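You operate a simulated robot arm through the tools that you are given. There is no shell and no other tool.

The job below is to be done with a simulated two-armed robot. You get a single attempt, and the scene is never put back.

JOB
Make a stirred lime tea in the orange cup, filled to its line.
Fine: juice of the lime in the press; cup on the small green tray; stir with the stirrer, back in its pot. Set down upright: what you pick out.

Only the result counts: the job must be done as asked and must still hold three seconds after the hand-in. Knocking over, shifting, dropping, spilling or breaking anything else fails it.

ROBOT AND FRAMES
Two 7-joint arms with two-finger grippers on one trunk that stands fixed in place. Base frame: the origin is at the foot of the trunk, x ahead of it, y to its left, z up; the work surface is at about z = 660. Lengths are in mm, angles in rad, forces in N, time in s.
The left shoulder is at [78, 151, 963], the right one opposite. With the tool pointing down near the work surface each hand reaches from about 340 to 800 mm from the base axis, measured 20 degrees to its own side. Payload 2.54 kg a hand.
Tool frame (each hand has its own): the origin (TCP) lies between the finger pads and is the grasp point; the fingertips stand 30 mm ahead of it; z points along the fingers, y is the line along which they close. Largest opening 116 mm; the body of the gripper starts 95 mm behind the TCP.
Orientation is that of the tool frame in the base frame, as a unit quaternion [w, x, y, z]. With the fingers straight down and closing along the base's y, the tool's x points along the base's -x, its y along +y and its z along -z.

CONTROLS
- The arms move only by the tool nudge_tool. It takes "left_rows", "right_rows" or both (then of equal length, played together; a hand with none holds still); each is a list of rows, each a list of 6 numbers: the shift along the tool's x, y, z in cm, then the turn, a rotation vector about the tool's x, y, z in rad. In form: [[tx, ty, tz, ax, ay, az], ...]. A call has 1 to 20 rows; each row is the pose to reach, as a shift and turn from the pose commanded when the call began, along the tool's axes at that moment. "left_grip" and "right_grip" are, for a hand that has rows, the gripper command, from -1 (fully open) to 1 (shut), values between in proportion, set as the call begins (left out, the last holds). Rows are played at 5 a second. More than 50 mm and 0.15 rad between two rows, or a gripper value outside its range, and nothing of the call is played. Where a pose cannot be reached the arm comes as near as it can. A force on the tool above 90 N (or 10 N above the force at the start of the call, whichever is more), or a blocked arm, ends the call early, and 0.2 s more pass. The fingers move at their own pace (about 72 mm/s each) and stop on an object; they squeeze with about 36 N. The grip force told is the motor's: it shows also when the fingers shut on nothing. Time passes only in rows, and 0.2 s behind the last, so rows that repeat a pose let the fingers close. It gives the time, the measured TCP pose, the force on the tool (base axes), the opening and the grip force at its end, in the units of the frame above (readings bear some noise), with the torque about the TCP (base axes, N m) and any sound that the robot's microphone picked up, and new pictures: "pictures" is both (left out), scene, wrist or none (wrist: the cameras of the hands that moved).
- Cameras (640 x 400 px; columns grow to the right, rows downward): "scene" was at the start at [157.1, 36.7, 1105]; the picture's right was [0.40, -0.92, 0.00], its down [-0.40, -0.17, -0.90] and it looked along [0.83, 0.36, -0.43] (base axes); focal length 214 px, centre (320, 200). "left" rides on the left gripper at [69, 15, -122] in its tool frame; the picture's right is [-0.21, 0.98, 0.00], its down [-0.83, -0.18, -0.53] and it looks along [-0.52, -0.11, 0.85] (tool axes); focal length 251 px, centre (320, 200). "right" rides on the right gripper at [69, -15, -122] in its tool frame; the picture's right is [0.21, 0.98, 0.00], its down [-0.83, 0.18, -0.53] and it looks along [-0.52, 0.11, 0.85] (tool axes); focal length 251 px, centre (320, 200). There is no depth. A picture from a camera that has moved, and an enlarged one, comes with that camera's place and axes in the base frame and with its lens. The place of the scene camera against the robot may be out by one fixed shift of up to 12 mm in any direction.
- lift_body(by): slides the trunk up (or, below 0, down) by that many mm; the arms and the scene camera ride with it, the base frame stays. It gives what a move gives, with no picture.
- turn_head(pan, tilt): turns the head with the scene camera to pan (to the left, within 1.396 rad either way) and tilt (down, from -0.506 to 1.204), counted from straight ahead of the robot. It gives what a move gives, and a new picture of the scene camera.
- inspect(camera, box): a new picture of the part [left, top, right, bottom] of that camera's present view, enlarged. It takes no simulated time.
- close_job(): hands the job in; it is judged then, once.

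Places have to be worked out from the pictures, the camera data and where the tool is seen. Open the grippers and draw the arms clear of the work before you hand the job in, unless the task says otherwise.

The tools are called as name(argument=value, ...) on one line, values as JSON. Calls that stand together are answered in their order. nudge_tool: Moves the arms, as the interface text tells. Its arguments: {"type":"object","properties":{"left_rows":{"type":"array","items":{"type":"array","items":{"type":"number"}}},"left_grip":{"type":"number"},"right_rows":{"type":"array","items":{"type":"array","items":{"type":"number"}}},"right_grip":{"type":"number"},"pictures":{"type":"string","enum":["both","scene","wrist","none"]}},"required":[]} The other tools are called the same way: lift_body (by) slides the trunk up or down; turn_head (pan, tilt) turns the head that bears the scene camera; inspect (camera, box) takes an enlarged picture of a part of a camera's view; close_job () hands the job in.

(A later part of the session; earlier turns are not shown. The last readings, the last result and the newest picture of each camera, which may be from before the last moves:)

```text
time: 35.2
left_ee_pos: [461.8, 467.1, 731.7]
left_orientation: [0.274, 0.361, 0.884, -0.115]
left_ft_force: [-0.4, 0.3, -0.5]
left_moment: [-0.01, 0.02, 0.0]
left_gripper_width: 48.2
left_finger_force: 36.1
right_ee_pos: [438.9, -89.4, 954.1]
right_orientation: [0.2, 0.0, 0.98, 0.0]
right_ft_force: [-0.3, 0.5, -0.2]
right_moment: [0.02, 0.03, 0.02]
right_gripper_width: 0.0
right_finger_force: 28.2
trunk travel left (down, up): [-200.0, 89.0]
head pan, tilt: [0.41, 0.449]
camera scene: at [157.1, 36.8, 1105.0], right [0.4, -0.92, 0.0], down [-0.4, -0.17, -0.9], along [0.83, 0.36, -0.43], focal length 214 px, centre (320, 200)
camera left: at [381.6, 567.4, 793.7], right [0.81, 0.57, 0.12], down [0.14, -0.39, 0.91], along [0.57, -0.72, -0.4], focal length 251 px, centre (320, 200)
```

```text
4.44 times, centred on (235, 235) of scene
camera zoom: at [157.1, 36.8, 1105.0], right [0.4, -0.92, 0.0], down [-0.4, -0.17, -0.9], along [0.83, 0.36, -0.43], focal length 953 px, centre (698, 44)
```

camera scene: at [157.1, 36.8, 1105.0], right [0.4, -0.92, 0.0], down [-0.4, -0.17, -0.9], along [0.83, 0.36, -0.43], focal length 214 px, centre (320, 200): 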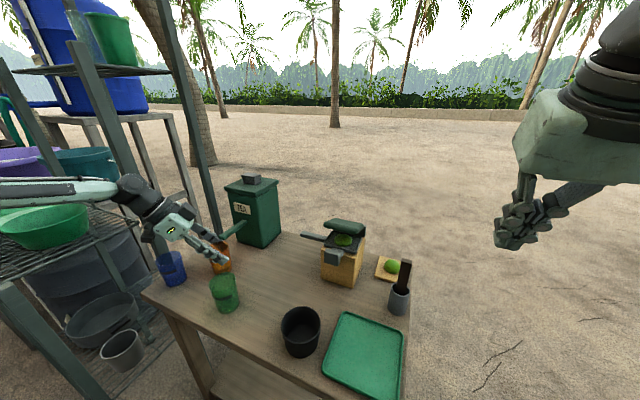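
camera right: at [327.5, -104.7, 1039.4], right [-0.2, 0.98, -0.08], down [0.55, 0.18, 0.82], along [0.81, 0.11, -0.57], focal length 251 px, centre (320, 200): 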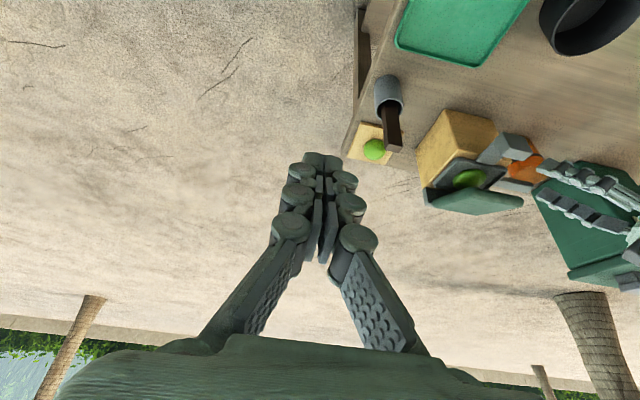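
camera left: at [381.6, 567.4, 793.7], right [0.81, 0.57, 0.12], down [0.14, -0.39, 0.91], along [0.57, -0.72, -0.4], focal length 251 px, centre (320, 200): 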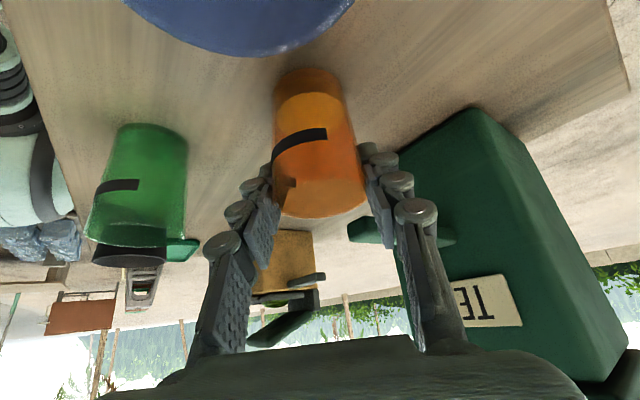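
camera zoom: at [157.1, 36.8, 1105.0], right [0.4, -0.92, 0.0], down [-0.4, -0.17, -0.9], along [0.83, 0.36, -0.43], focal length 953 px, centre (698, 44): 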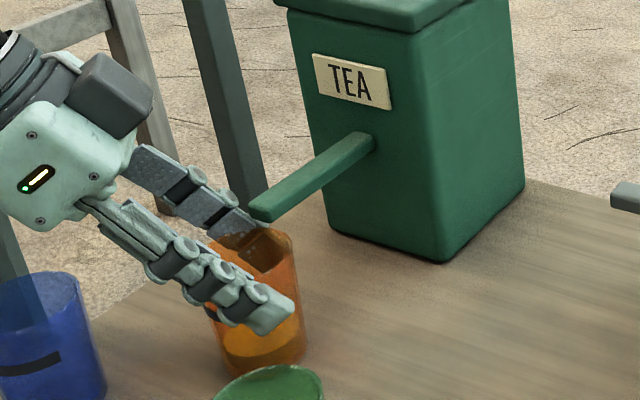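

The spout tip lies at about (476,471), above the rim, and the far finger will pass beside it. I move the final 20 mm forward and 4 mm left.

nudge_tool(left_rows=[[-0.05, 0.4, -0.05, 0, 0, 0], [-0.35, 0.9, 0.2, 0, 0, 0], [-0.65, 1.3, 0.42, 0, 0, 0], [-0.95, 1.69, 0.64, 0, 0, 0]])

inspect(camera="left", box=[220, 60, 440, 260])

inspect(camera="scene", box=[190, 195, 280, 275])

```text
time: 36.2
left_ee_pos: [483.0, 470.2, 733.9]
left_orientation: [0.274, 0.362, 0.883, -0.116]
left_ft_force: [-0.3, 0.1, 0.0]
left_moment: [-0.03, 0.02, 0.02]
left_gripper_width: 48.1
left_finger_force: 36.3
right_ee_pos: [440.1, -90.1, 955.0]
right_orientation: [0.199, 0.0, 0.98, 0.0]
right_ft_force: [-0.3, 0.5, 0.5]
right_moment: [-0.05, -0.02, 0.0]
right_gripper_width: 0.0
right_finger_force: 28.3
trunk travel left (down, up): [-200.0, 89.0]
head pan, tilt: [0.41, 0.449]
camera scene: at [157.1, 36.7, 1105.0], right [0.4, -0.92, 0.0], down [-0.4, -0.17, -0.9], along [0.83, 0.36, -0.43], focal length 214 px, centre (320, 200)
camera left: at [402.6, 571.3, 793.9], right [0.81, 0.57, 0.12], down [0.14, -0.39, 0.91], along [0.57, -0.72, -0.4], focal length 251 px, centre (320, 200)
```

scene: 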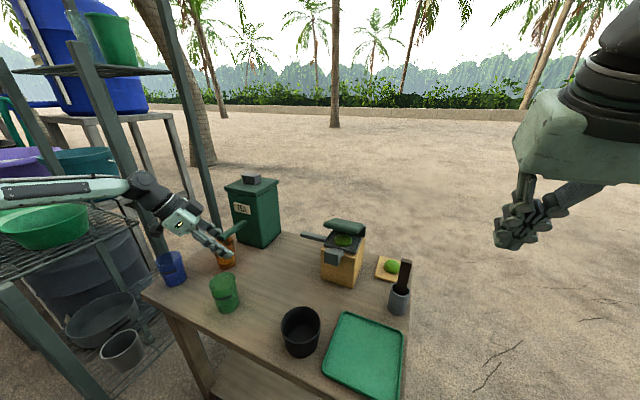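
left: 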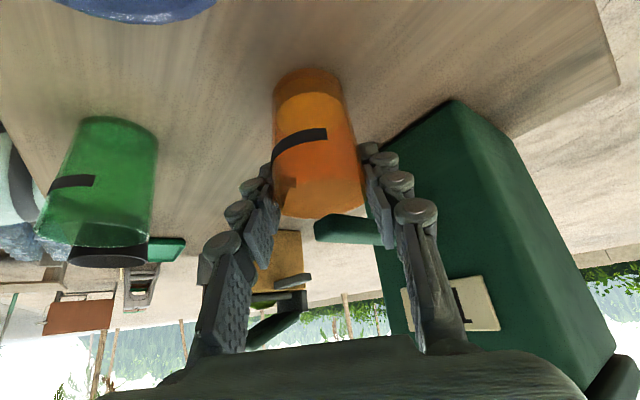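

```text
2.00 times, centred on (330, 160) of left
camera zoom: at [402.6, 571.3, 793.9], right [0.81, 0.57, 0.12], down [0.14, -0.39, 0.91], along [0.57, -0.72, -0.4], focal length 503 px, centre (300, 280)
```

zoom: 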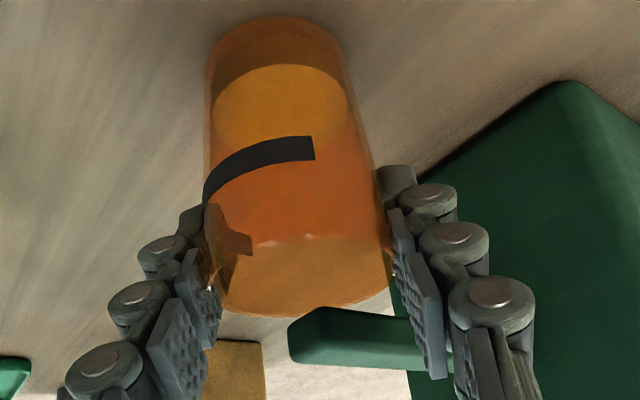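

```text
5.00 times, centred on (235, 235) of scene
camera zoom: at [157.1, 36.7, 1105.0], right [0.4, -0.92, 0.0], down [-0.4, -0.17, -0.9], along [0.83, 0.36, -0.43], focal length 1072 px, centre (745, 25)
```

zoom: 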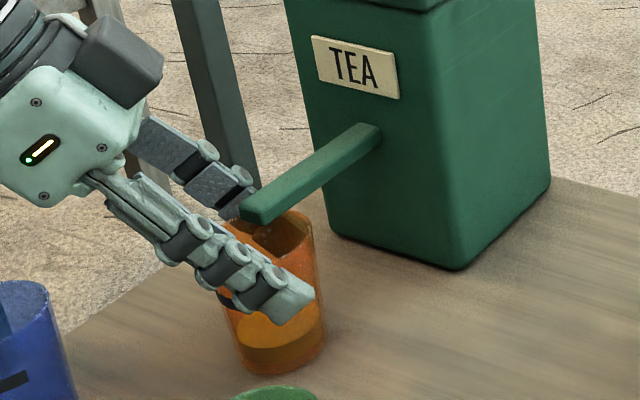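

The cup's centre is about (478,475) with the spout tip over it. I set it down, open the fingers and withdraw along the hand's axis.

nudge_tool(left_rows=[[0.11, 0, 0.17, 0, 0, 0], [0.23, 0, 0.33, 0, 0, 0], [0.31, 0, 0.45, 0, 0, 0]], pictures="none")

```text
time: 37.0
left_ee_pos: [483.2, 471.1, 730.0]
left_orientation: [0.275, 0.361, 0.884, -0.115]
left_ft_force: [-2.9, -0.2, 8.5]
left_moment: [-0.04, 0.15, -0.03]
left_gripper_width: 47.9
left_finger_force: 35.8
right_ee_pos: [439.1, -90.3, 954.8]
right_orientation: [0.201, 0.0, 0.98, -0.001]
right_ft_force: [-0.3, -0.5, -0.4]
right_moment: [-0.01, 0.0, -0.01]
right_gripper_width: 0.0
right_finger_force: 28.4
trunk travel left (down, up): [-200.0, 89.0]
head pan, tilt: [0.41, 0.449]
```

Firm contact with the table (8.5 N). I ease off 1.5 mm, then open.

nudge_tool(left_rows=[[-0.08, 0, -0.12, 0, 0, 0]], pictures="none")

nudge_tool(left_rows=[[0, 0, 0, 0, 0, 0], [0, 0, 0, 0, 0, 0]], left_grip=-0.1, pictures="wrist")

nudge_tool(left_rows=[[0, 0, -2, 0, 0, 0], [0, 0, -5, 0, 0, 0], [0, 0, -9, 0, 0, 0], [0, 0, -13, 0, 0, 0]])

inspect(camera="scene", box=[190, 170, 290, 275])

inspect(camera="left", box=[200, 0, 460, 200])

```text
time: 37.4
left_ee_pos: [482.7, 470.9, 728.6]
left_orientation: [0.275, 0.362, 0.883, -0.115]
left_ft_force: [-0.7, 0.4, 2.3]
left_moment: [-0.01, -0.1, -0.01]
left_gripper_width: 48.3
left_finger_force: 36.3
right_ee_pos: [439.5, -89.4, 955.5]
right_orientation: [0.2, 0.001, 0.98, 0.0]
right_ft_force: [-0.6, 0.4, -0.5]
right_moment: [-0.04, -0.03, -0.01]
right_gripper_width: 0.2
right_finger_force: 28.5
trunk travel left (down, up): [-200.0, 89.0]
head pan, tilt: [0.41, 0.449]
```

```text
time: 38.0
left_ee_pos: [482.6, 471.9, 728.4]
left_orientation: [0.274, 0.362, 0.884, -0.116]
left_ft_force: [-0.2, 0.1, -0.1]
left_moment: [-0.01, 0.01, 0.01]
left_gripper_width: 63.6
left_finger_force: 0.1
right_ee_pos: [439.1, -89.7, 955.1]
right_orientation: [0.199, 0.0, 0.98, 0.001]
right_ft_force: [-0.1, 0.5, 0.0]
right_moment: [0.0, -0.01, 0.01]
right_gripper_width: 0.0
right_finger_force: 28.4
trunk travel left (down, up): [-200.0, 89.0]
head pan, tilt: [0.41, 0.449]
camera left: at [402.7, 571.4, 790.1], right [0.81, 0.57, 0.12], down [0.14, -0.39, 0.91], along [0.57, -0.72, -0.4], focal length 251 px, centre (320, 200)
```

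left: 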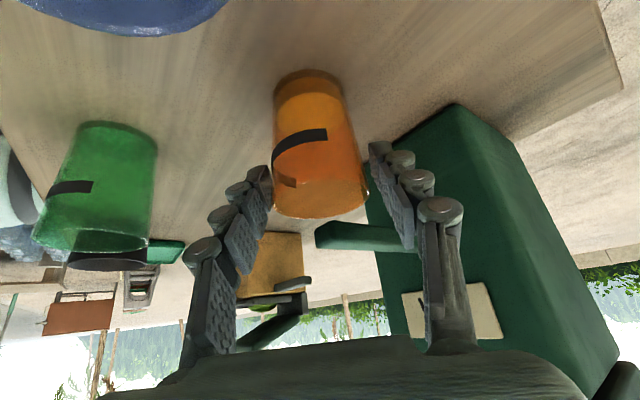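

```text
time: 39.0
left_ee_pos: [430.8, 525.2, 835.9]
left_orientation: [0.274, 0.362, 0.884, -0.115]
left_ft_force: [-0.7, -0.6, 0.3]
left_moment: [0.0, -0.01, 0.0]
left_gripper_width: 63.7
left_finger_force: 0.1
right_ee_pos: [439.7, -89.4, 954.8]
right_orientation: [0.2, 0.0, 0.98, 0.0]
right_ft_force: [0.3, 0.2, -0.6]
right_moment: [-0.02, -0.01, -0.01]
right_gripper_width: 0.0
right_finger_force: 28.6
trunk travel left (down, up): [-200.0, 89.0]
head pan, tilt: [0.41, 0.449]
camera scene: at [157.0, 36.5, 1105.0], right [0.4, -0.92, 0.0], down [-0.4, -0.17, -0.9], along [0.83, 0.36, -0.43], focal length 214 px, centre (320, 200)
camera left: at [349.8, 626.2, 897.3], right [0.81, 0.57, 0.12], down [0.14, -0.39, 0.91], along [0.57, -0.72, -0.4], focal length 251 px, centre (320, 200)
```

scene: 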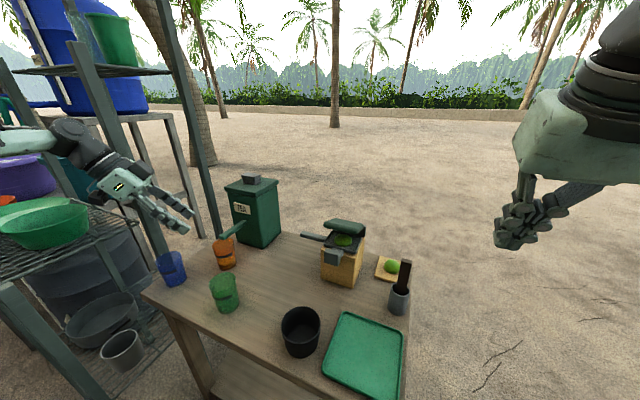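
left: 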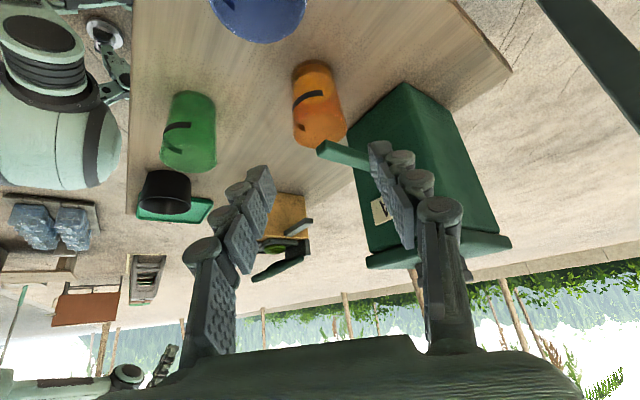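

```text
3.81 times, centred on (240, 222) of scene
camera zoom: at [157.0, 36.5, 1105.0], right [0.4, -0.92, 0.0], down [-0.4, -0.17, -0.9], along [0.83, 0.36, -0.43], focal length 817 px, centre (625, 114)
```

zoom: 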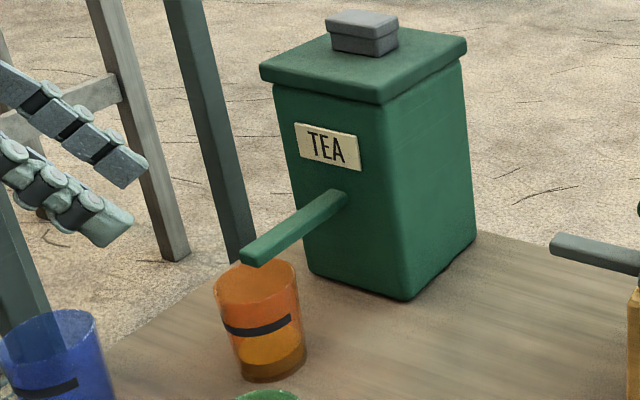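

```text
2.00 times, centred on (330, 100) of left
camera zoom: at [349.8, 626.2, 897.3], right [0.81, 0.57, 0.12], down [0.14, -0.39, 0.91], along [0.57, -0.72, -0.4], focal length 503 px, centre (300, 400)
```

zoom: 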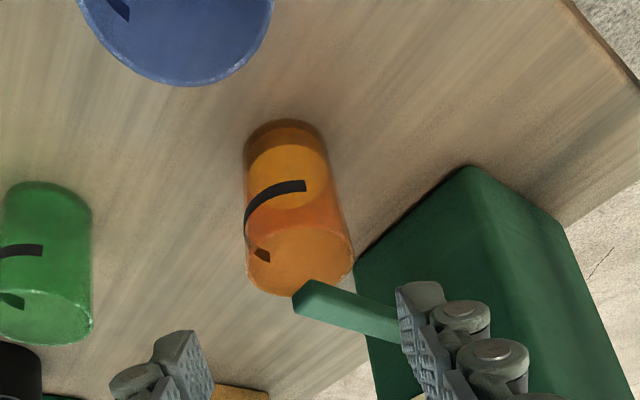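

The cup stands with the spout tip over its middle; the tea knob is near (625,471), top about z=885. I close the left fingers, rise, and move above the knob.

nudge_tool(left_rows=[[-2.35, 0, -3.4, 0, 0, 0], [-4.7, 0, -6.8, 0, 0, 0], [-7.04, -0.06, -10.2, 0, 0, 0], [-9.7, 1.9, -8.4, 0, 0, 0], [-12.3, 3.85, -6.6, 0, 0, 0], [-14.9, 5.8, -4.8, 0, 0, 0], [-17.6, 7.8, -3.0, 0, 0, 0], [-20.18, 9.74, -1.24, 0, 0, 0]], left_grip=1)

inspect(camera="scene", box=[190, 120, 310, 275])

inspect(camera="left", box=[200, 40, 460, 260])

```text
time: 40.8
left_ee_pos: [612.2, 481.2, 960.2]
left_orientation: [0.275, 0.362, 0.883, -0.116]
left_ft_force: [-0.4, 0.1, 0.0]
left_moment: [0.0, 0.02, -0.03]
left_gripper_width: 0.1
left_finger_force: 28.7
right_ee_pos: [439.8, -90.8, 954.2]
right_orientation: [0.2, 0.0, 0.98, 0.0]
right_ft_force: [-0.2, 0.1, -0.4]
right_moment: [-0.02, -0.02, 0.0]
right_gripper_width: 0.3
right_finger_force: 28.4
trunk travel left (down, up): [-200.0, 89.0]
head pan, tilt: [0.41, 0.449]
camera scene: at [157.2, 36.6, 1104.9], right [0.4, -0.92, 0.0], down [-0.4, -0.17, -0.9], along [0.83, 0.36, -0.43], focal length 214 px, centre (320, 200)
camera left: at [533.1, 582.1, 1021.4], right [0.81, 0.57, 0.12], down [0.14, -0.39, 0.91], along [0.57, -0.72, -0.4], focal length 251 px, centre (320, 200)
```

scene: 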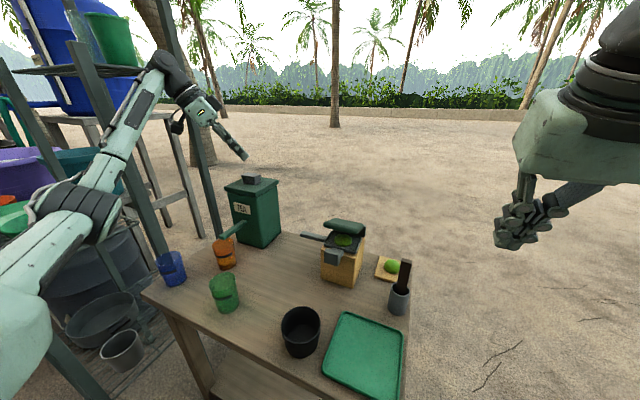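
left: 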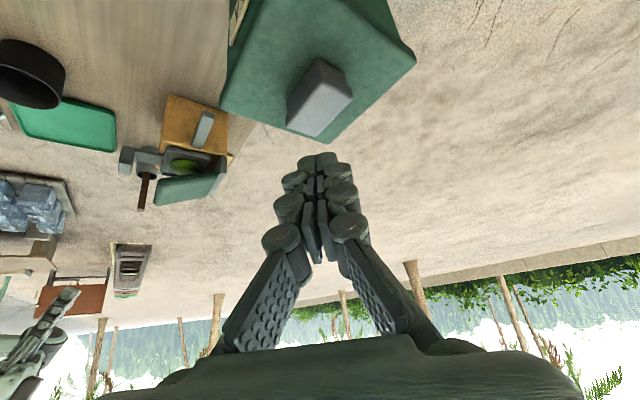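

```text
2.58 times, centred on (250, 198) of scene
camera zoom: at [157.2, 36.6, 1104.9], right [0.4, -0.92, 0.0], down [-0.4, -0.17, -0.9], along [0.83, 0.36, -0.43], focal length 554 px, centre (501, 206)
```

zoom: 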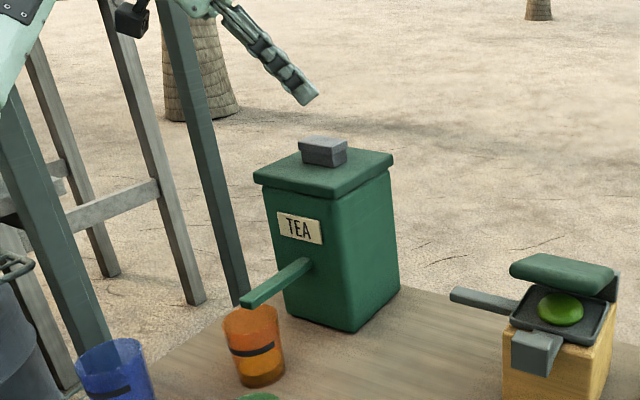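

```text
1.82 times, centred on (330, 150) of left
camera zoom: at [533.1, 582.1, 1021.4], right [0.81, 0.57, 0.12], down [0.14, -0.39, 0.91], along [0.57, -0.72, -0.4], focal length 457 px, centre (302, 291)
```

zoom: 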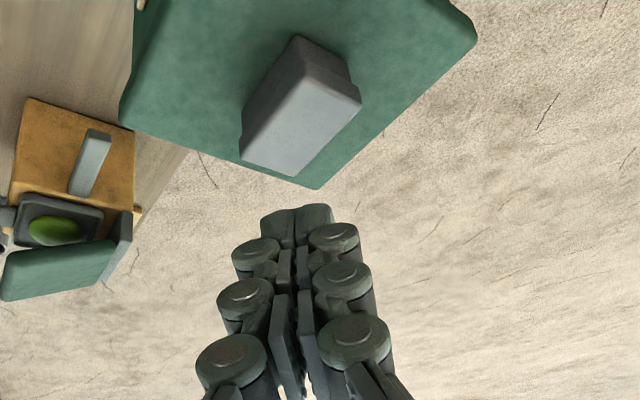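

The fingertips are right over the knob (about (627,473)), lowest corner near z=929. I lower 38 mm, then continue in small steps.

nudge_tool(left_rows=[[0.85, 0, 1.24, 0, 0, 0], [1.7, 0, 2.48, 0, 0, 0], [2.16, 0, 3.14, 0, 0, 0]], pictures="none")

inspect(camera="scene", box=[200, 140, 300, 275])

inspect(camera="left", box=[220, 80, 420, 220])

```text
time: 41.6
left_ee_pos: [614.5, 482.5, 922.0]
left_orientation: [0.275, 0.362, 0.883, -0.115]
left_ft_force: [-0.6, 0.1, -0.9]
left_moment: [-0.01, 0.01, 0.0]
left_gripper_width: 0.1
left_finger_force: 28.3
right_ee_pos: [439.5, -89.4, 953.8]
right_orientation: [0.199, 0.0, 0.98, 0.0]
right_ft_force: [0.1, -0.2, 0.3]
right_moment: [-0.02, -0.01, 0.0]
right_gripper_width: 0.1
right_finger_force: 28.3
trunk travel left (down, up): [-200.0, 89.0]
head pan, tilt: [0.41, 0.449]
```

```text
2.96 times, centred on (250, 208) of scene
camera zoom: at [157.1, 36.7, 1105.0], right [0.4, -0.92, 0.0], down [-0.4, -0.17, -0.9], along [0.83, 0.36, -0.43], focal length 636 px, centre (527, 178)
```

zoom: 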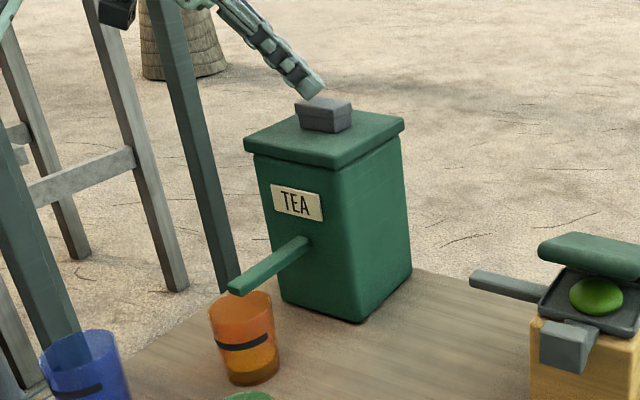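

```text
2.86 times, centred on (320, 150) of left
camera zoom: at [533.8, 582.4, 983.0], right [0.81, 0.57, 0.12], down [0.14, -0.39, 0.91], along [0.57, -0.72, -0.4], focal length 718 px, centre (320, 343)
```

zoom: 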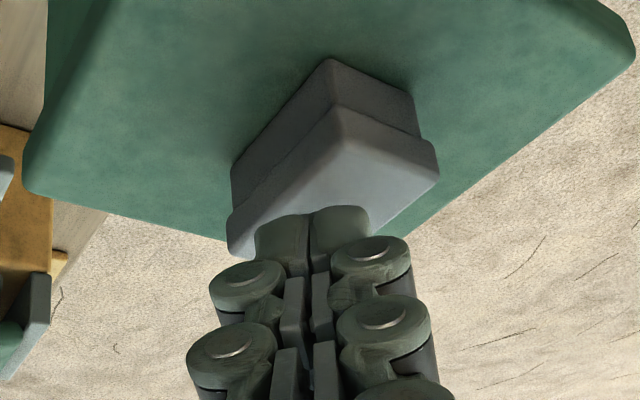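

The tip is about to land on the knob top. I lower in 2 mm steps, checking force and the cup each time.

nudge_tool(left_rows=[[0.17, 0, 0.25, 0, 0, 0], [0.34, 0, 0.5, 0, 0, 0]], pictures="none")

nudge_tool(left_rows=[[0.17, 0, 0.25, 0, 0, 0]], pictures="none")

inspect(camera="scene", box=[200, 140, 300, 275])

inspect(camera="left", box=[220, 80, 420, 220])

```text
time: 42.2
left_ee_pos: [612.6, 481.9, 915.9]
left_orientation: [0.276, 0.361, 0.883, -0.115]
left_ft_force: [0.1, 0.4, 0.9]
left_moment: [-0.01, -0.02, -0.01]
left_gripper_width: 0.2
left_finger_force: 28.2
right_ee_pos: [439.7, -89.4, 955.3]
right_orientation: [0.2, -0.001, 0.98, 0.0]
right_ft_force: [0.5, -0.5, -0.1]
right_moment: [0.0, -0.01, 0.01]
right_gripper_width: 0.0
right_finger_force: 28.3
trunk travel left (down, up): [-200.0, 89.0]
head pan, tilt: [0.41, 0.449]
```

```text
time: 42.6
left_ee_pos: [614.1, 482.1, 913.4]
left_orientation: [0.275, 0.362, 0.883, -0.116]
left_ft_force: [0.2, 0.7, 1.7]
left_moment: [-0.01, 0.02, 0.02]
left_gripper_width: 0.0
left_finger_force: 28.4
right_ee_pos: [439.7, -89.0, 954.5]
right_orientation: [0.2, -0.001, 0.98, 0.001]
right_ft_force: [-0.4, -0.1, 1.0]
right_moment: [-0.01, 0.0, -0.05]
right_gripper_width: 0.0
right_finger_force: 28.5
trunk travel left (down, up): [-200.0, 89.0]
head pan, tilt: [0.41, 0.449]
```

```text
2.96 times, centred on (250, 208) of scene
camera zoom: at [156.9, 36.6, 1105.0], right [0.4, -0.92, 0.0], down [-0.4, -0.17, -0.9], along [0.83, 0.36, -0.43], focal length 636 px, centre (527, 178)
```

zoom: 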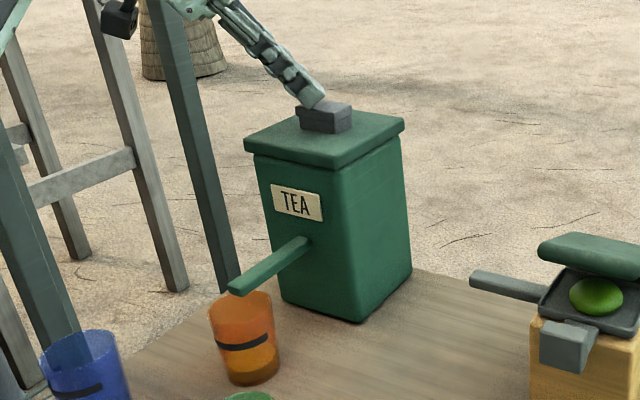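

```text
2.86 times, centred on (320, 150) of left
camera zoom: at [533.0, 582.2, 974.9], right [0.81, 0.57, 0.12], down [0.14, -0.39, 0.91], along [0.57, -0.72, -0.4], focal length 718 px, centre (320, 343)
```

zoom: 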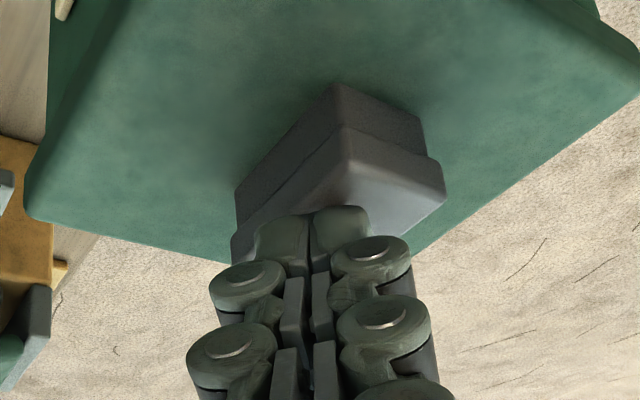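

Light contact (1.7 N). I keep pressing in 2.5 mm steps and watch the cup.

nudge_tool(left_rows=[[0.14, 0, 0.21, 0, 0, 0]], pictures="none")

inspect(camera="scene", box=[200, 160, 290, 275])

```text
time: 43.0
left_ee_pos: [613.2, 481.9, 910.6]
left_orientation: [0.274, 0.362, 0.884, -0.114]
left_ft_force: [1.5, 0.0, 2.5]
left_moment: [0.01, -0.02, 0.0]
left_gripper_width: 6.1
left_finger_force: 28.7
right_ee_pos: [438.2, -89.7, 954.0]
right_orientation: [0.201, 0.0, 0.98, 0.0]
right_ft_force: [0.0, 1.1, 0.2]
right_moment: [0.02, -0.01, -0.02]
right_gripper_width: 0.0
right_finger_force: 28.5
trunk travel left (down, up): [-200.0, 89.0]
head pan, tilt: [0.41, 0.449]
```

```text
3.48 times, centred on (245, 218) of scene
camera zoom: at [157.0, 36.6, 1105.0], right [0.4, -0.92, 0.0], down [-0.4, -0.17, -0.9], along [0.83, 0.36, -0.43], focal length 746 px, centre (581, 139)
```

zoom: 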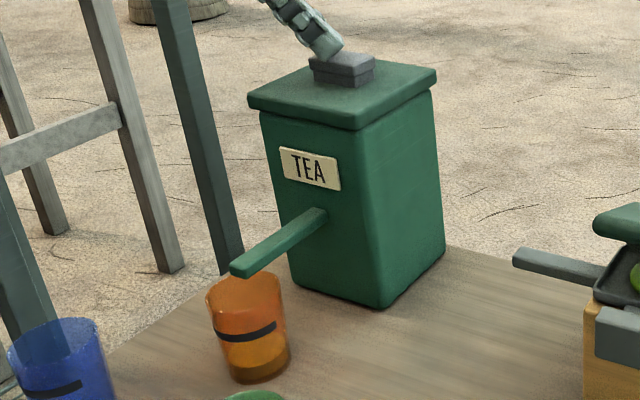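

Force 2.5 N and rising gently like a button spring; no tea yet. I press 2.5 mm more.

nudge_tool(left_rows=[[0.14, 0, 0.21, 0, 0, 0]], pictures="none")

inspect(camera="scene", box=[200, 160, 290, 275])

inspect(camera="left", box=[220, 80, 420, 220])

```text
time: 43.4
left_ee_pos: [613.4, 482.5, 907.9]
left_orientation: [0.275, 0.362, 0.883, -0.115]
left_ft_force: [-0.3, 0.1, 2.2]
left_moment: [0.03, -0.01, -0.01]
left_gripper_width: 5.8
left_finger_force: 28.9
right_ee_pos: [439.9, -88.8, 954.3]
right_orientation: [0.2, 0.0, 0.98, 0.0]
right_ft_force: [0.2, -0.9, -0.2]
right_moment: [0.01, -0.04, 0.05]
right_gripper_width: 0.2
right_finger_force: 28.9
trunk travel left (down, up): [-200.0, 89.0]
head pan, tilt: [0.41, 0.449]
```

```text
3.48 times, centred on (245, 218) of scene
camera zoom: at [156.8, 36.5, 1105.1], right [0.4, -0.92, 0.0], down [-0.4, -0.17, -0.9], along [0.83, 0.36, -0.43], focal length 746 px, centre (581, 139)
```

zoom: 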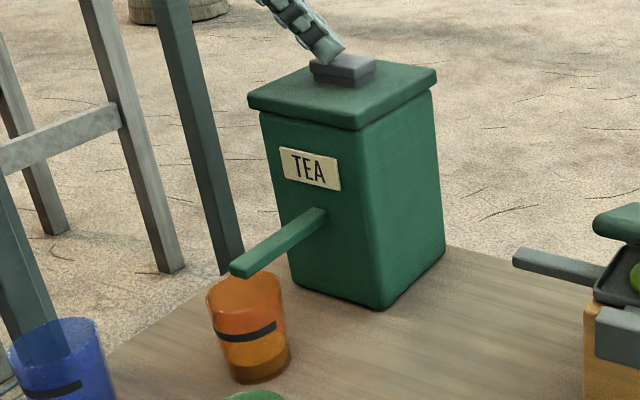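

```text
2.86 times, centred on (320, 150) of left
camera zoom: at [533.0, 582.0, 969.7], right [0.81, 0.57, 0.12], down [0.14, -0.39, 0.91], along [0.57, -0.72, -0.4], focal length 718 px, centre (320, 343)
```

zoom: 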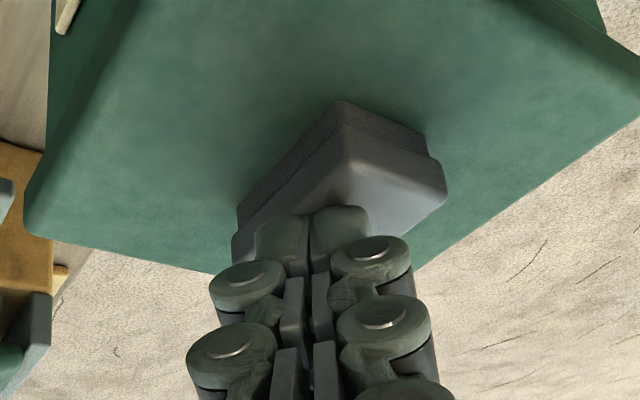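

The knob visibly sinks at about 2 N. No tea yet; I press 2.5 mm more.

nudge_tool(left_rows=[[0.14, 0, 0.21, 0, 0, 0]], pictures="none")

inspect(camera="scene", box=[200, 160, 290, 275])

```text
time: 43.8
left_ee_pos: [613.1, 482.0, 906.1]
left_orientation: [0.275, 0.362, 0.884, -0.115]
left_ft_force: [-0.2, 1.2, 3.3]
left_moment: [0.05, -0.03, 0.01]
left_gripper_width: 6.1
left_finger_force: 28.6
right_ee_pos: [439.5, -89.2, 955.3]
right_orientation: [0.2, 0.0, 0.98, 0.0]
right_ft_force: [-0.4, -0.7, -0.1]
right_moment: [0.0, 0.03, -0.01]
right_gripper_width: 0.0
right_finger_force: 28.8
trunk travel left (down, up): [-200.0, 89.0]
head pan, tilt: [0.41, 0.449]
heard: click
```

```text
3.48 times, centred on (245, 218) of scene
camera zoom: at [156.8, 36.5, 1105.1], right [0.4, -0.92, 0.0], down [-0.4, -0.17, -0.9], along [0.83, 0.36, -0.43], focal length 746 px, centre (581, 139)
```

zoom: 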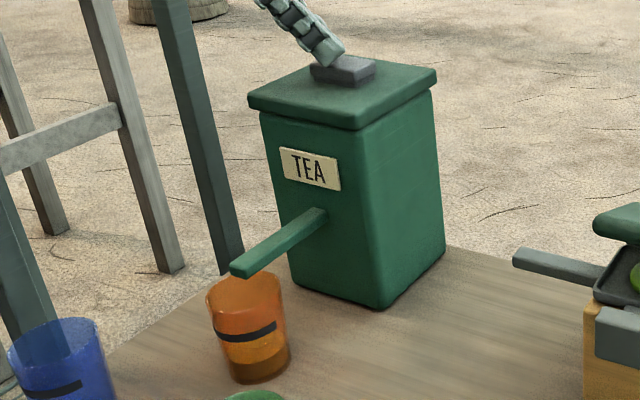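

A click was heard. I look closely at the cup before doing anything else.

inspect(camera="scene", box=[200, 225, 250, 275])

inspect(camera="right", box=[480, 60, 640, 220])

```text
8.00 times, centred on (225, 250) of scene
camera zoom: at [156.8, 36.5, 1105.1], right [0.4, -0.92, 0.0], down [-0.4, -0.17, -0.9], along [0.83, 0.36, -0.43], focal length 1716 px, centre (1080, -200)
```

zoom: 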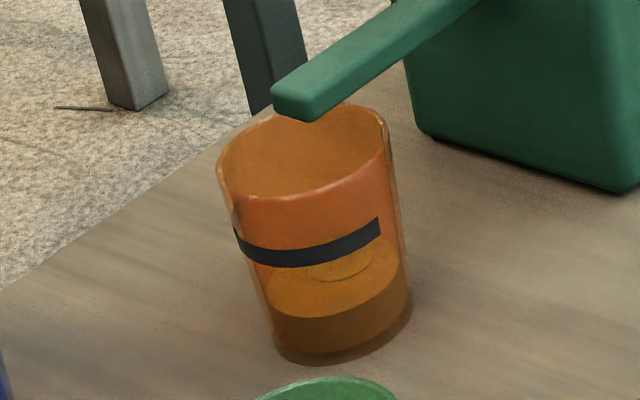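

```text
2.50 times, centred on (560, 140) of right
camera zoom: at [327.7, -104.4, 1039.7], right [-0.2, 0.98, -0.08], down [0.55, 0.18, 0.81], along [0.81, 0.11, -0.57], focal length 629 px, centre (-280, 350)
```

zoom: 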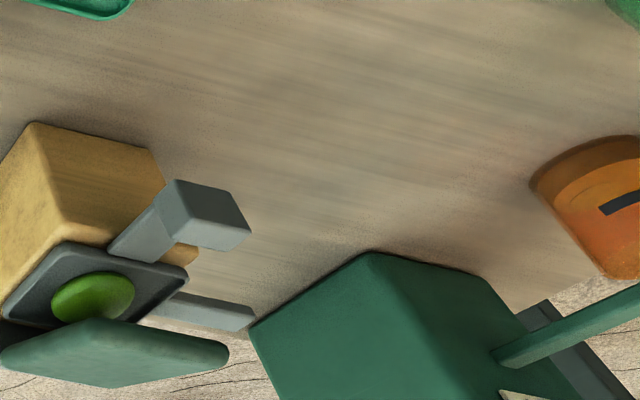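

Ripples on the surface: tea has begun to flow and the level is near 21 mm. I hold the knob for one short row to measure the rate.

nudge_tool(left_rows=[[0, 0, 0, 0, 0, 0]], pictures="none")

inspect(camera="scene", box=[200, 225, 250, 275])

```text
time: 44.2
left_ee_pos: [612.8, 483.1, 907.1]
left_orientation: [0.275, 0.361, 0.884, -0.115]
left_ft_force: [-0.3, 1.4, 2.9]
left_moment: [0.01, -0.01, 0.03]
left_gripper_width: 6.1
left_finger_force: 28.7
right_ee_pos: [439.5, -89.3, 955.5]
right_orientation: [0.2, 0.0, 0.98, 0.0]
right_ft_force: [-0.2, 0.0, -0.5]
right_moment: [0.0, 0.0, 0.03]
right_gripper_width: 0.3
right_finger_force: 28.4
trunk travel left (down, up): [-200.0, 89.0]
head pan, tilt: [0.41, 0.449]
```

```text
8.00 times, centred on (225, 250) of scene
camera zoom: at [156.8, 36.5, 1105.1], right [0.4, -0.92, 0.0], down [-0.4, -0.17, -0.9], along [0.83, 0.36, -0.43], focal length 1716 px, centre (1080, -200)
```

zoom: 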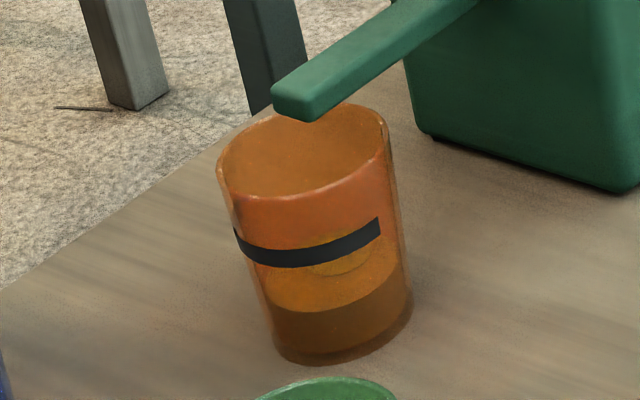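

Rate about 7 mm/s; the surface edge must climb from row 312 to about 257 (strip centre), around 3.6 s. I hold 1.6 s and look.

nudge_tool(left_rows=[[0, 0, 0, 0, 0, 0], [0, 0, 0, 0, 0, 0], [0, 0, 0, 0, 0, 0], [0, 0, 0, 0, 0, 0], [0, 0, 0, 0, 0, 0], [0, 0, 0, 0, 0, 0], [0, 0, 0, 0, 0, 0]], pictures="none")

inspect(camera="scene", box=[200, 225, 250, 275])

```text
time: 45.8
left_ee_pos: [612.5, 482.3, 906.1]
left_orientation: [0.275, 0.361, 0.884, -0.115]
left_ft_force: [-0.5, 0.8, 3.8]
left_moment: [0.0, -0.01, 0.0]
left_gripper_width: 6.0
left_finger_force: 28.3
right_ee_pos: [439.6, -88.1, 954.5]
right_orientation: [0.2, 0.0, 0.98, 0.0]
right_ft_force: [0.0, 0.0, 1.0]
right_moment: [-0.03, 0.0, -0.01]
right_gripper_width: 0.0
right_finger_force: 28.5
trunk travel left (down, up): [-200.0, 89.0]
head pan, tilt: [0.41, 0.449]
```

```text
8.00 times, centred on (225, 250) of scene
camera zoom: at [156.8, 36.5, 1105.0], right [0.4, -0.92, 0.0], down [-0.4, -0.17, -0.9], along [0.83, 0.36, -0.43], focal length 1716 px, centre (1080, -200)
```

zoom: 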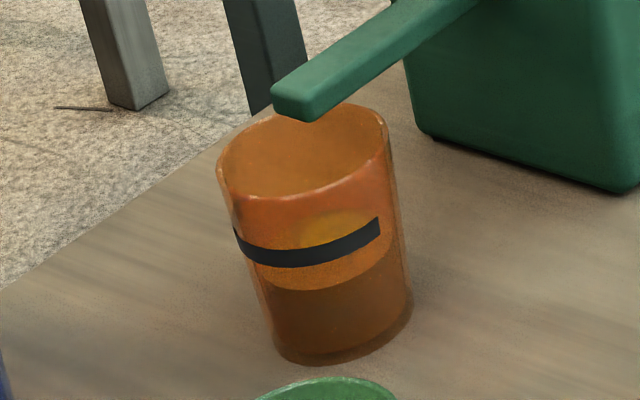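

The surface edge is at row 290 (13.6 px/s); the strip centre there is about 252. I hold another 1.4 s, then finish in short steps.

nudge_tool(left_rows=[[0, 0, 0, 0, 0, 0], [0, 0, 0, 0, 0, 0], [0, 0, 0, 0, 0, 0], [0, 0, 0, 0, 0, 0], [0, 0, 0, 0, 0, 0], [0, 0, 0, 0, 0, 0]], pictures="none")

inspect(camera="scene", box=[200, 225, 250, 275])

```text
time: 47.2
left_ee_pos: [612.1, 480.8, 906.5]
left_orientation: [0.275, 0.362, 0.883, -0.115]
left_ft_force: [0.9, -0.2, 4.9]
left_moment: [-0.01, -0.03, -0.02]
left_gripper_width: 6.0
left_finger_force: 28.4
right_ee_pos: [438.6, -89.8, 955.1]
right_orientation: [0.201, 0.001, 0.98, 0.0]
right_ft_force: [-0.3, -1.1, -0.4]
right_moment: [0.02, 0.0, -0.01]
right_gripper_width: 0.0
right_finger_force: 28.1
trunk travel left (down, up): [-200.0, 89.0]
head pan, tilt: [0.41, 0.449]
```

```text
8.00 times, centred on (225, 250) of scene
camera zoom: at [156.8, 36.4, 1105.0], right [0.4, -0.92, 0.0], down [-0.4, -0.17, -0.9], along [0.83, 0.36, -0.43], focal length 1716 px, centre (1080, -200)
```

zoom: 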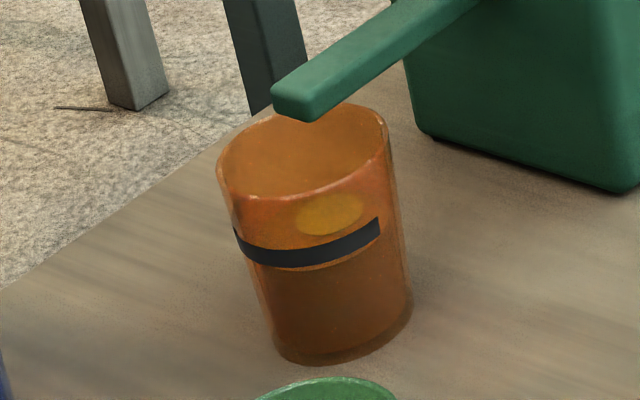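

The edge is now just under the strip (row about 268). I hold one more short 0.6 s, then check.

nudge_tool(left_rows=[[0, 0, 0, 0, 0, 0], [0, 0, 0, 0, 0, 0]], pictures="none")

inspect(camera="scene", box=[205, 230, 245, 265])

```text
time: 47.8
left_ee_pos: [613.0, 482.1, 905.9]
left_orientation: [0.275, 0.361, 0.884, -0.114]
left_ft_force: [0.3, -0.6, 4.0]
left_moment: [-0.01, -0.04, -0.01]
left_gripper_width: 6.1
left_finger_force: 28.7
right_ee_pos: [440.2, -87.7, 954.1]
right_orientation: [0.2, 0.0, 0.98, 0.0]
right_ft_force: [-0.1, 0.1, 0.8]
right_moment: [0.0, -0.02, -0.01]
right_gripper_width: 0.1
right_finger_force: 28.4
trunk travel left (down, up): [-200.0, 89.0]
head pan, tilt: [0.41, 0.449]
```

```text
11.43 times, centred on (225, 248) of scene
camera zoom: at [156.8, 36.4, 1105.1], right [0.4, -0.92, 0.0], down [-0.4, -0.17, -0.9], along [0.83, 0.36, -0.43], focal length 2451 px, centre (1406, -343)
```

zoom: 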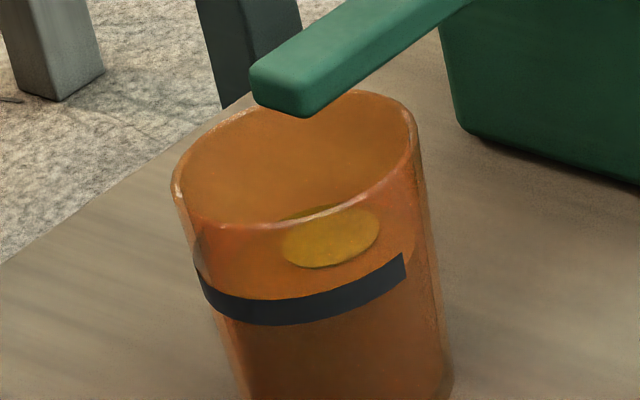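

The surface edge is now hidden behind the strip; from the rate it stands at about row 262, the strip centre being about 260. I release the knob now.

nudge_tool(left_rows=[[-2.2, 0, -3.3, 0, 0, 0], [-3.4, 0, -5.0, 0, 0, 0]], pictures="scene")

inspect(camera="scene", box=[205, 230, 245, 265])

inspect(camera="scene", box=[200, 225, 250, 275])

```text
time: 48.4
left_ee_pos: [610.5, 481.2, 964.8]
left_orientation: [0.274, 0.362, 0.884, -0.116]
left_ft_force: [0.4, 0.2, 0.0]
left_moment: [-0.01, -0.02, -0.01]
left_gripper_width: 0.3
left_finger_force: 28.9
right_ee_pos: [439.1, -89.8, 955.3]
right_orientation: [0.201, 0.0, 0.98, 0.0]
right_ft_force: [-0.6, 0.1, -0.5]
right_moment: [-0.01, -0.02, 0.0]
right_gripper_width: 0.1
right_finger_force: 28.9
trunk travel left (down, up): [-200.0, 89.0]
head pan, tilt: [0.41, 0.449]
camera scene: at [157.0, 36.5, 1104.9], right [0.4, -0.92, 0.0], down [-0.4, -0.17, -0.9], along [0.83, 0.36, -0.43], focal length 214 px, centre (320, 200)
```

scene: 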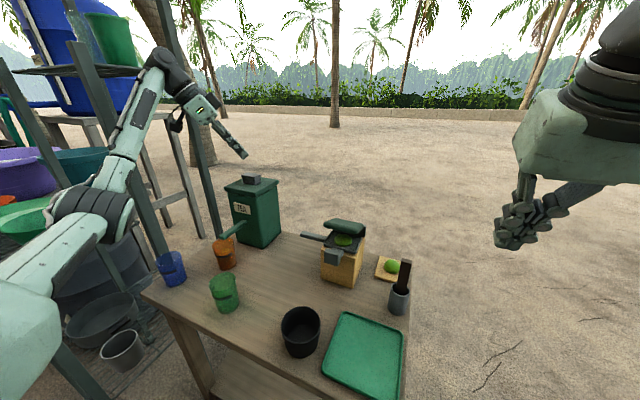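

```text
11.43 times, centred on (225, 248) of scene
camera zoom: at [157.0, 36.5, 1104.9], right [0.4, -0.92, 0.0], down [-0.4, -0.17, -0.9], along [0.83, 0.36, -0.43], focal length 2451 px, centre (1406, -343)
```

zoom: 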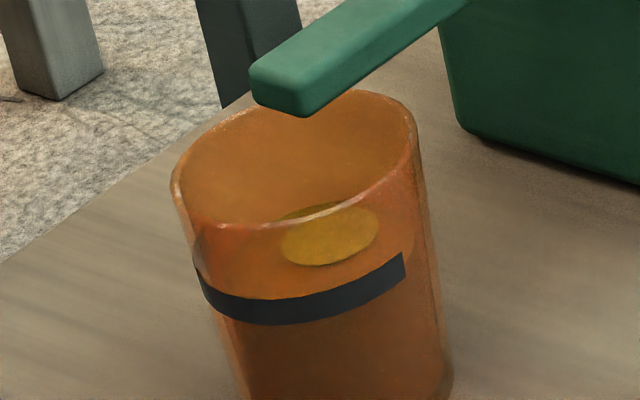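

```text
8.00 times, centred on (225, 250) of scene
camera zoom: at [157.0, 36.5, 1104.9], right [0.4, -0.92, 0.0], down [-0.4, -0.17, -0.9], along [0.83, 0.36, -0.43], focal length 1716 px, centre (1080, -200)
```

zoom: 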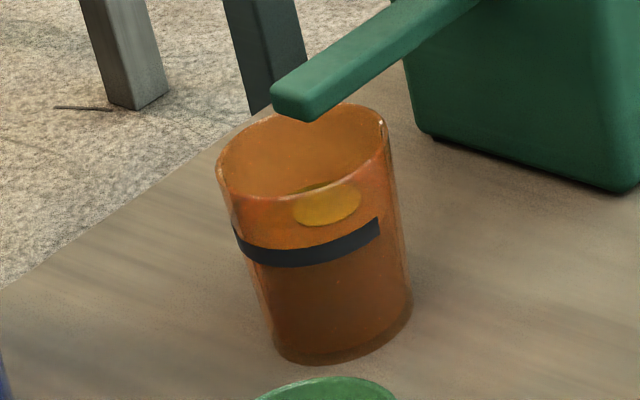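

Flow has stopped; the yellow patch is lime juice not yet mixed. I bring the left hand back behind the cup, fingers opening, so its camera can check the level against the strip.

nudge_tool(left_rows=[[3.1, -1.6, -0.1, 0, 0, 0], [6.3, -3.2, -0.2, 0, 0, 0], [9.4, -4.7, -0.4, 0, 0, 0], [12.5, -6.3, -0.5, 0, 0, 0], [15.7, -7.9, -0.6, 0, 0, 0], [18.8, -9.5, -0.7, 0, 0, 0]], left_grip=-0.2, pictures="wrist")

inspect(camera="left", box=[280, 40, 380, 140])

```text
time: 49.8
left_ee_pos: [432.8, 527.2, 862.1]
left_orientation: [0.274, 0.362, 0.883, -0.117]
left_ft_force: [0.5, -0.1, -0.8]
left_moment: [-0.04, 0.01, -0.01]
left_gripper_width: 69.3
left_finger_force: 0.0
right_ee_pos: [440.8, -88.7, 954.3]
right_orientation: [0.2, -0.001, 0.98, 0.0]
right_ft_force: [0.5, -0.1, 0.2]
right_moment: [-0.01, 0.04, -0.01]
right_gripper_width: 0.0
right_finger_force: 28.4
trunk travel left (down, up): [-200.0, 89.0]
head pan, tilt: [0.41, 0.449]
camera left: at [352.7, 627.1, 924.1], right [0.81, 0.57, 0.12], down [0.14, -0.39, 0.91], along [0.57, -0.72, -0.4], focal length 251 px, centre (320, 200)
```

left: 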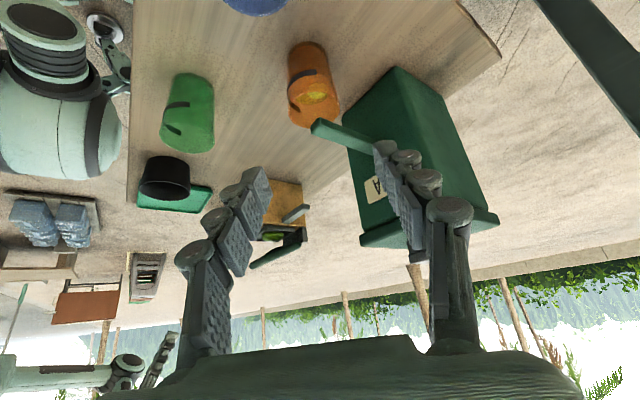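

```text
4.00 times, centred on (330, 90) of left
camera zoom: at [352.7, 627.1, 924.1], right [0.81, 0.57, 0.12], down [0.14, -0.39, 0.91], along [0.57, -0.72, -0.4], focal length 1006 px, centre (280, 640)
```

zoom: 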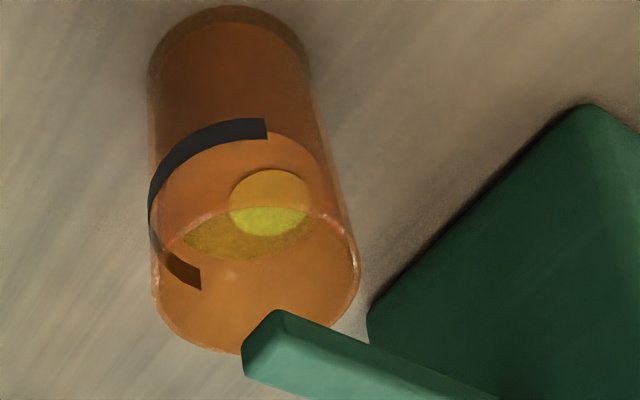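

The surface edge emerges right at the strip's end; I enlarge to judge the level within the strip.

inspect(camera="left", box=[288, 55, 348, 105])

inspect(camera="left", box=[310, 60, 340, 85])

```text
8.00 times, centred on (318, 80) of left
camera zoom: at [352.7, 627.1, 924.1], right [0.81, 0.57, 0.12], down [0.14, -0.39, 0.91], along [0.57, -0.72, -0.4], focal length 2012 px, centre (336, 1160)
```

zoom: 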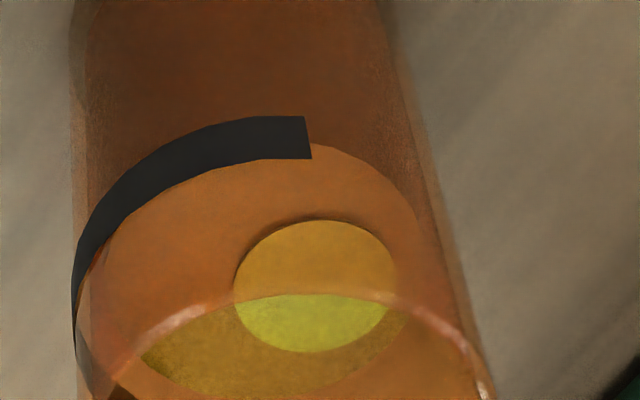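

```text
16.00 times, centred on (325, 72) of left
camera zoom: at [352.7, 627.1, 924.1], right [0.81, 0.57, 0.12], down [0.14, -0.39, 0.91], along [0.57, -0.72, -0.4], focal length 4023 px, centre (240, 2240)
```

zoom: 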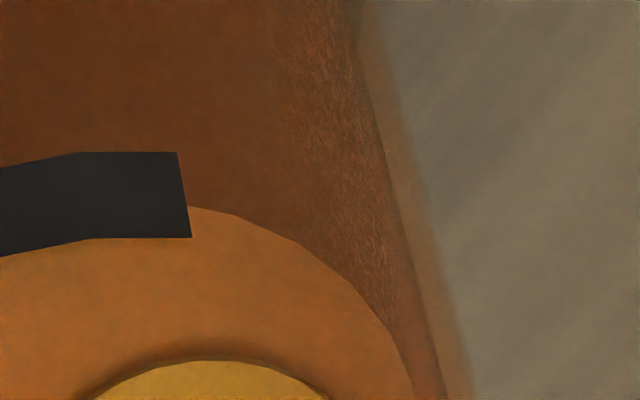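

The surface meets the strip within its middle part (allowing for the wall thickness), so the fill is at the line. I go back down the same axis to regrasp the cup.

nudge_tool(left_rows=[[1.0, -0.3, 2.5, 0, 0, 0], [1.47, -0.37, 5.5, 0, 0, 0], [1.47, -0.37, 8.5, 0, 0, 0], [1.47, -0.37, 11, 0, 0, 0], [1.47, -0.37, 13.3, 0, 0, 0], [1.47, -0.37, 15.25, 0, 0, 0]], pictures="wrist")

inspect(camera="left", box=[220, 60, 440, 260])

```text
time: 51.2
left_ee_pos: [483.8, 469.8, 729.6]
left_orientation: [0.275, 0.362, 0.883, -0.114]
left_ft_force: [-0.6, 0.4, 0.0]
left_moment: [0.04, -0.02, 0.01]
left_gripper_width: 69.7
left_finger_force: 0.0
right_ee_pos: [440.5, -88.9, 954.9]
right_orientation: [0.2, 0.001, 0.98, 0.0]
right_ft_force: [0.0, 0.1, 0.3]
right_moment: [0.02, -0.01, -0.01]
right_gripper_width: 0.1
right_finger_force: 27.8
trunk travel left (down, up): [-200.0, 89.0]
head pan, tilt: [0.41, 0.449]
camera left: at [403.7, 570.5, 791.8], right [0.81, 0.57, 0.12], down [0.14, -0.39, 0.91], along [0.57, -0.72, -0.4], focal length 251 px, centre (320, 200)
```

left: 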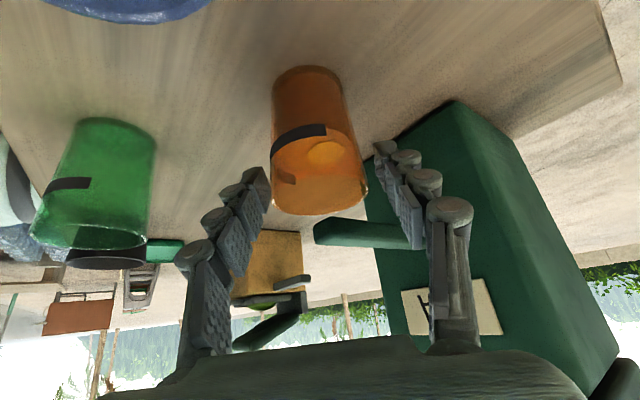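

```text
2.00 times, centred on (330, 160) of left
camera zoom: at [403.7, 570.5, 791.8], right [0.81, 0.57, 0.12], down [0.14, -0.39, 0.91], along [0.57, -0.72, -0.4], focal length 503 px, centre (300, 280)
```

zoom: 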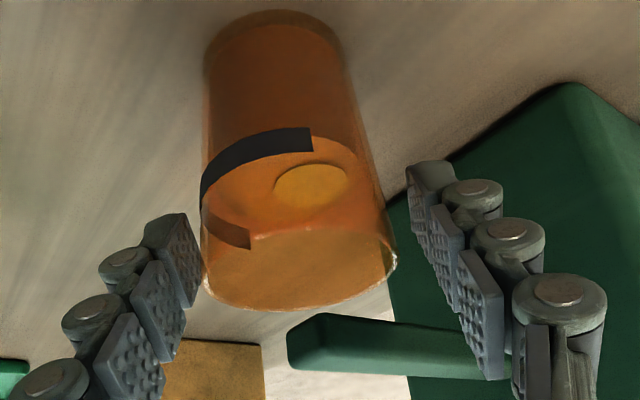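

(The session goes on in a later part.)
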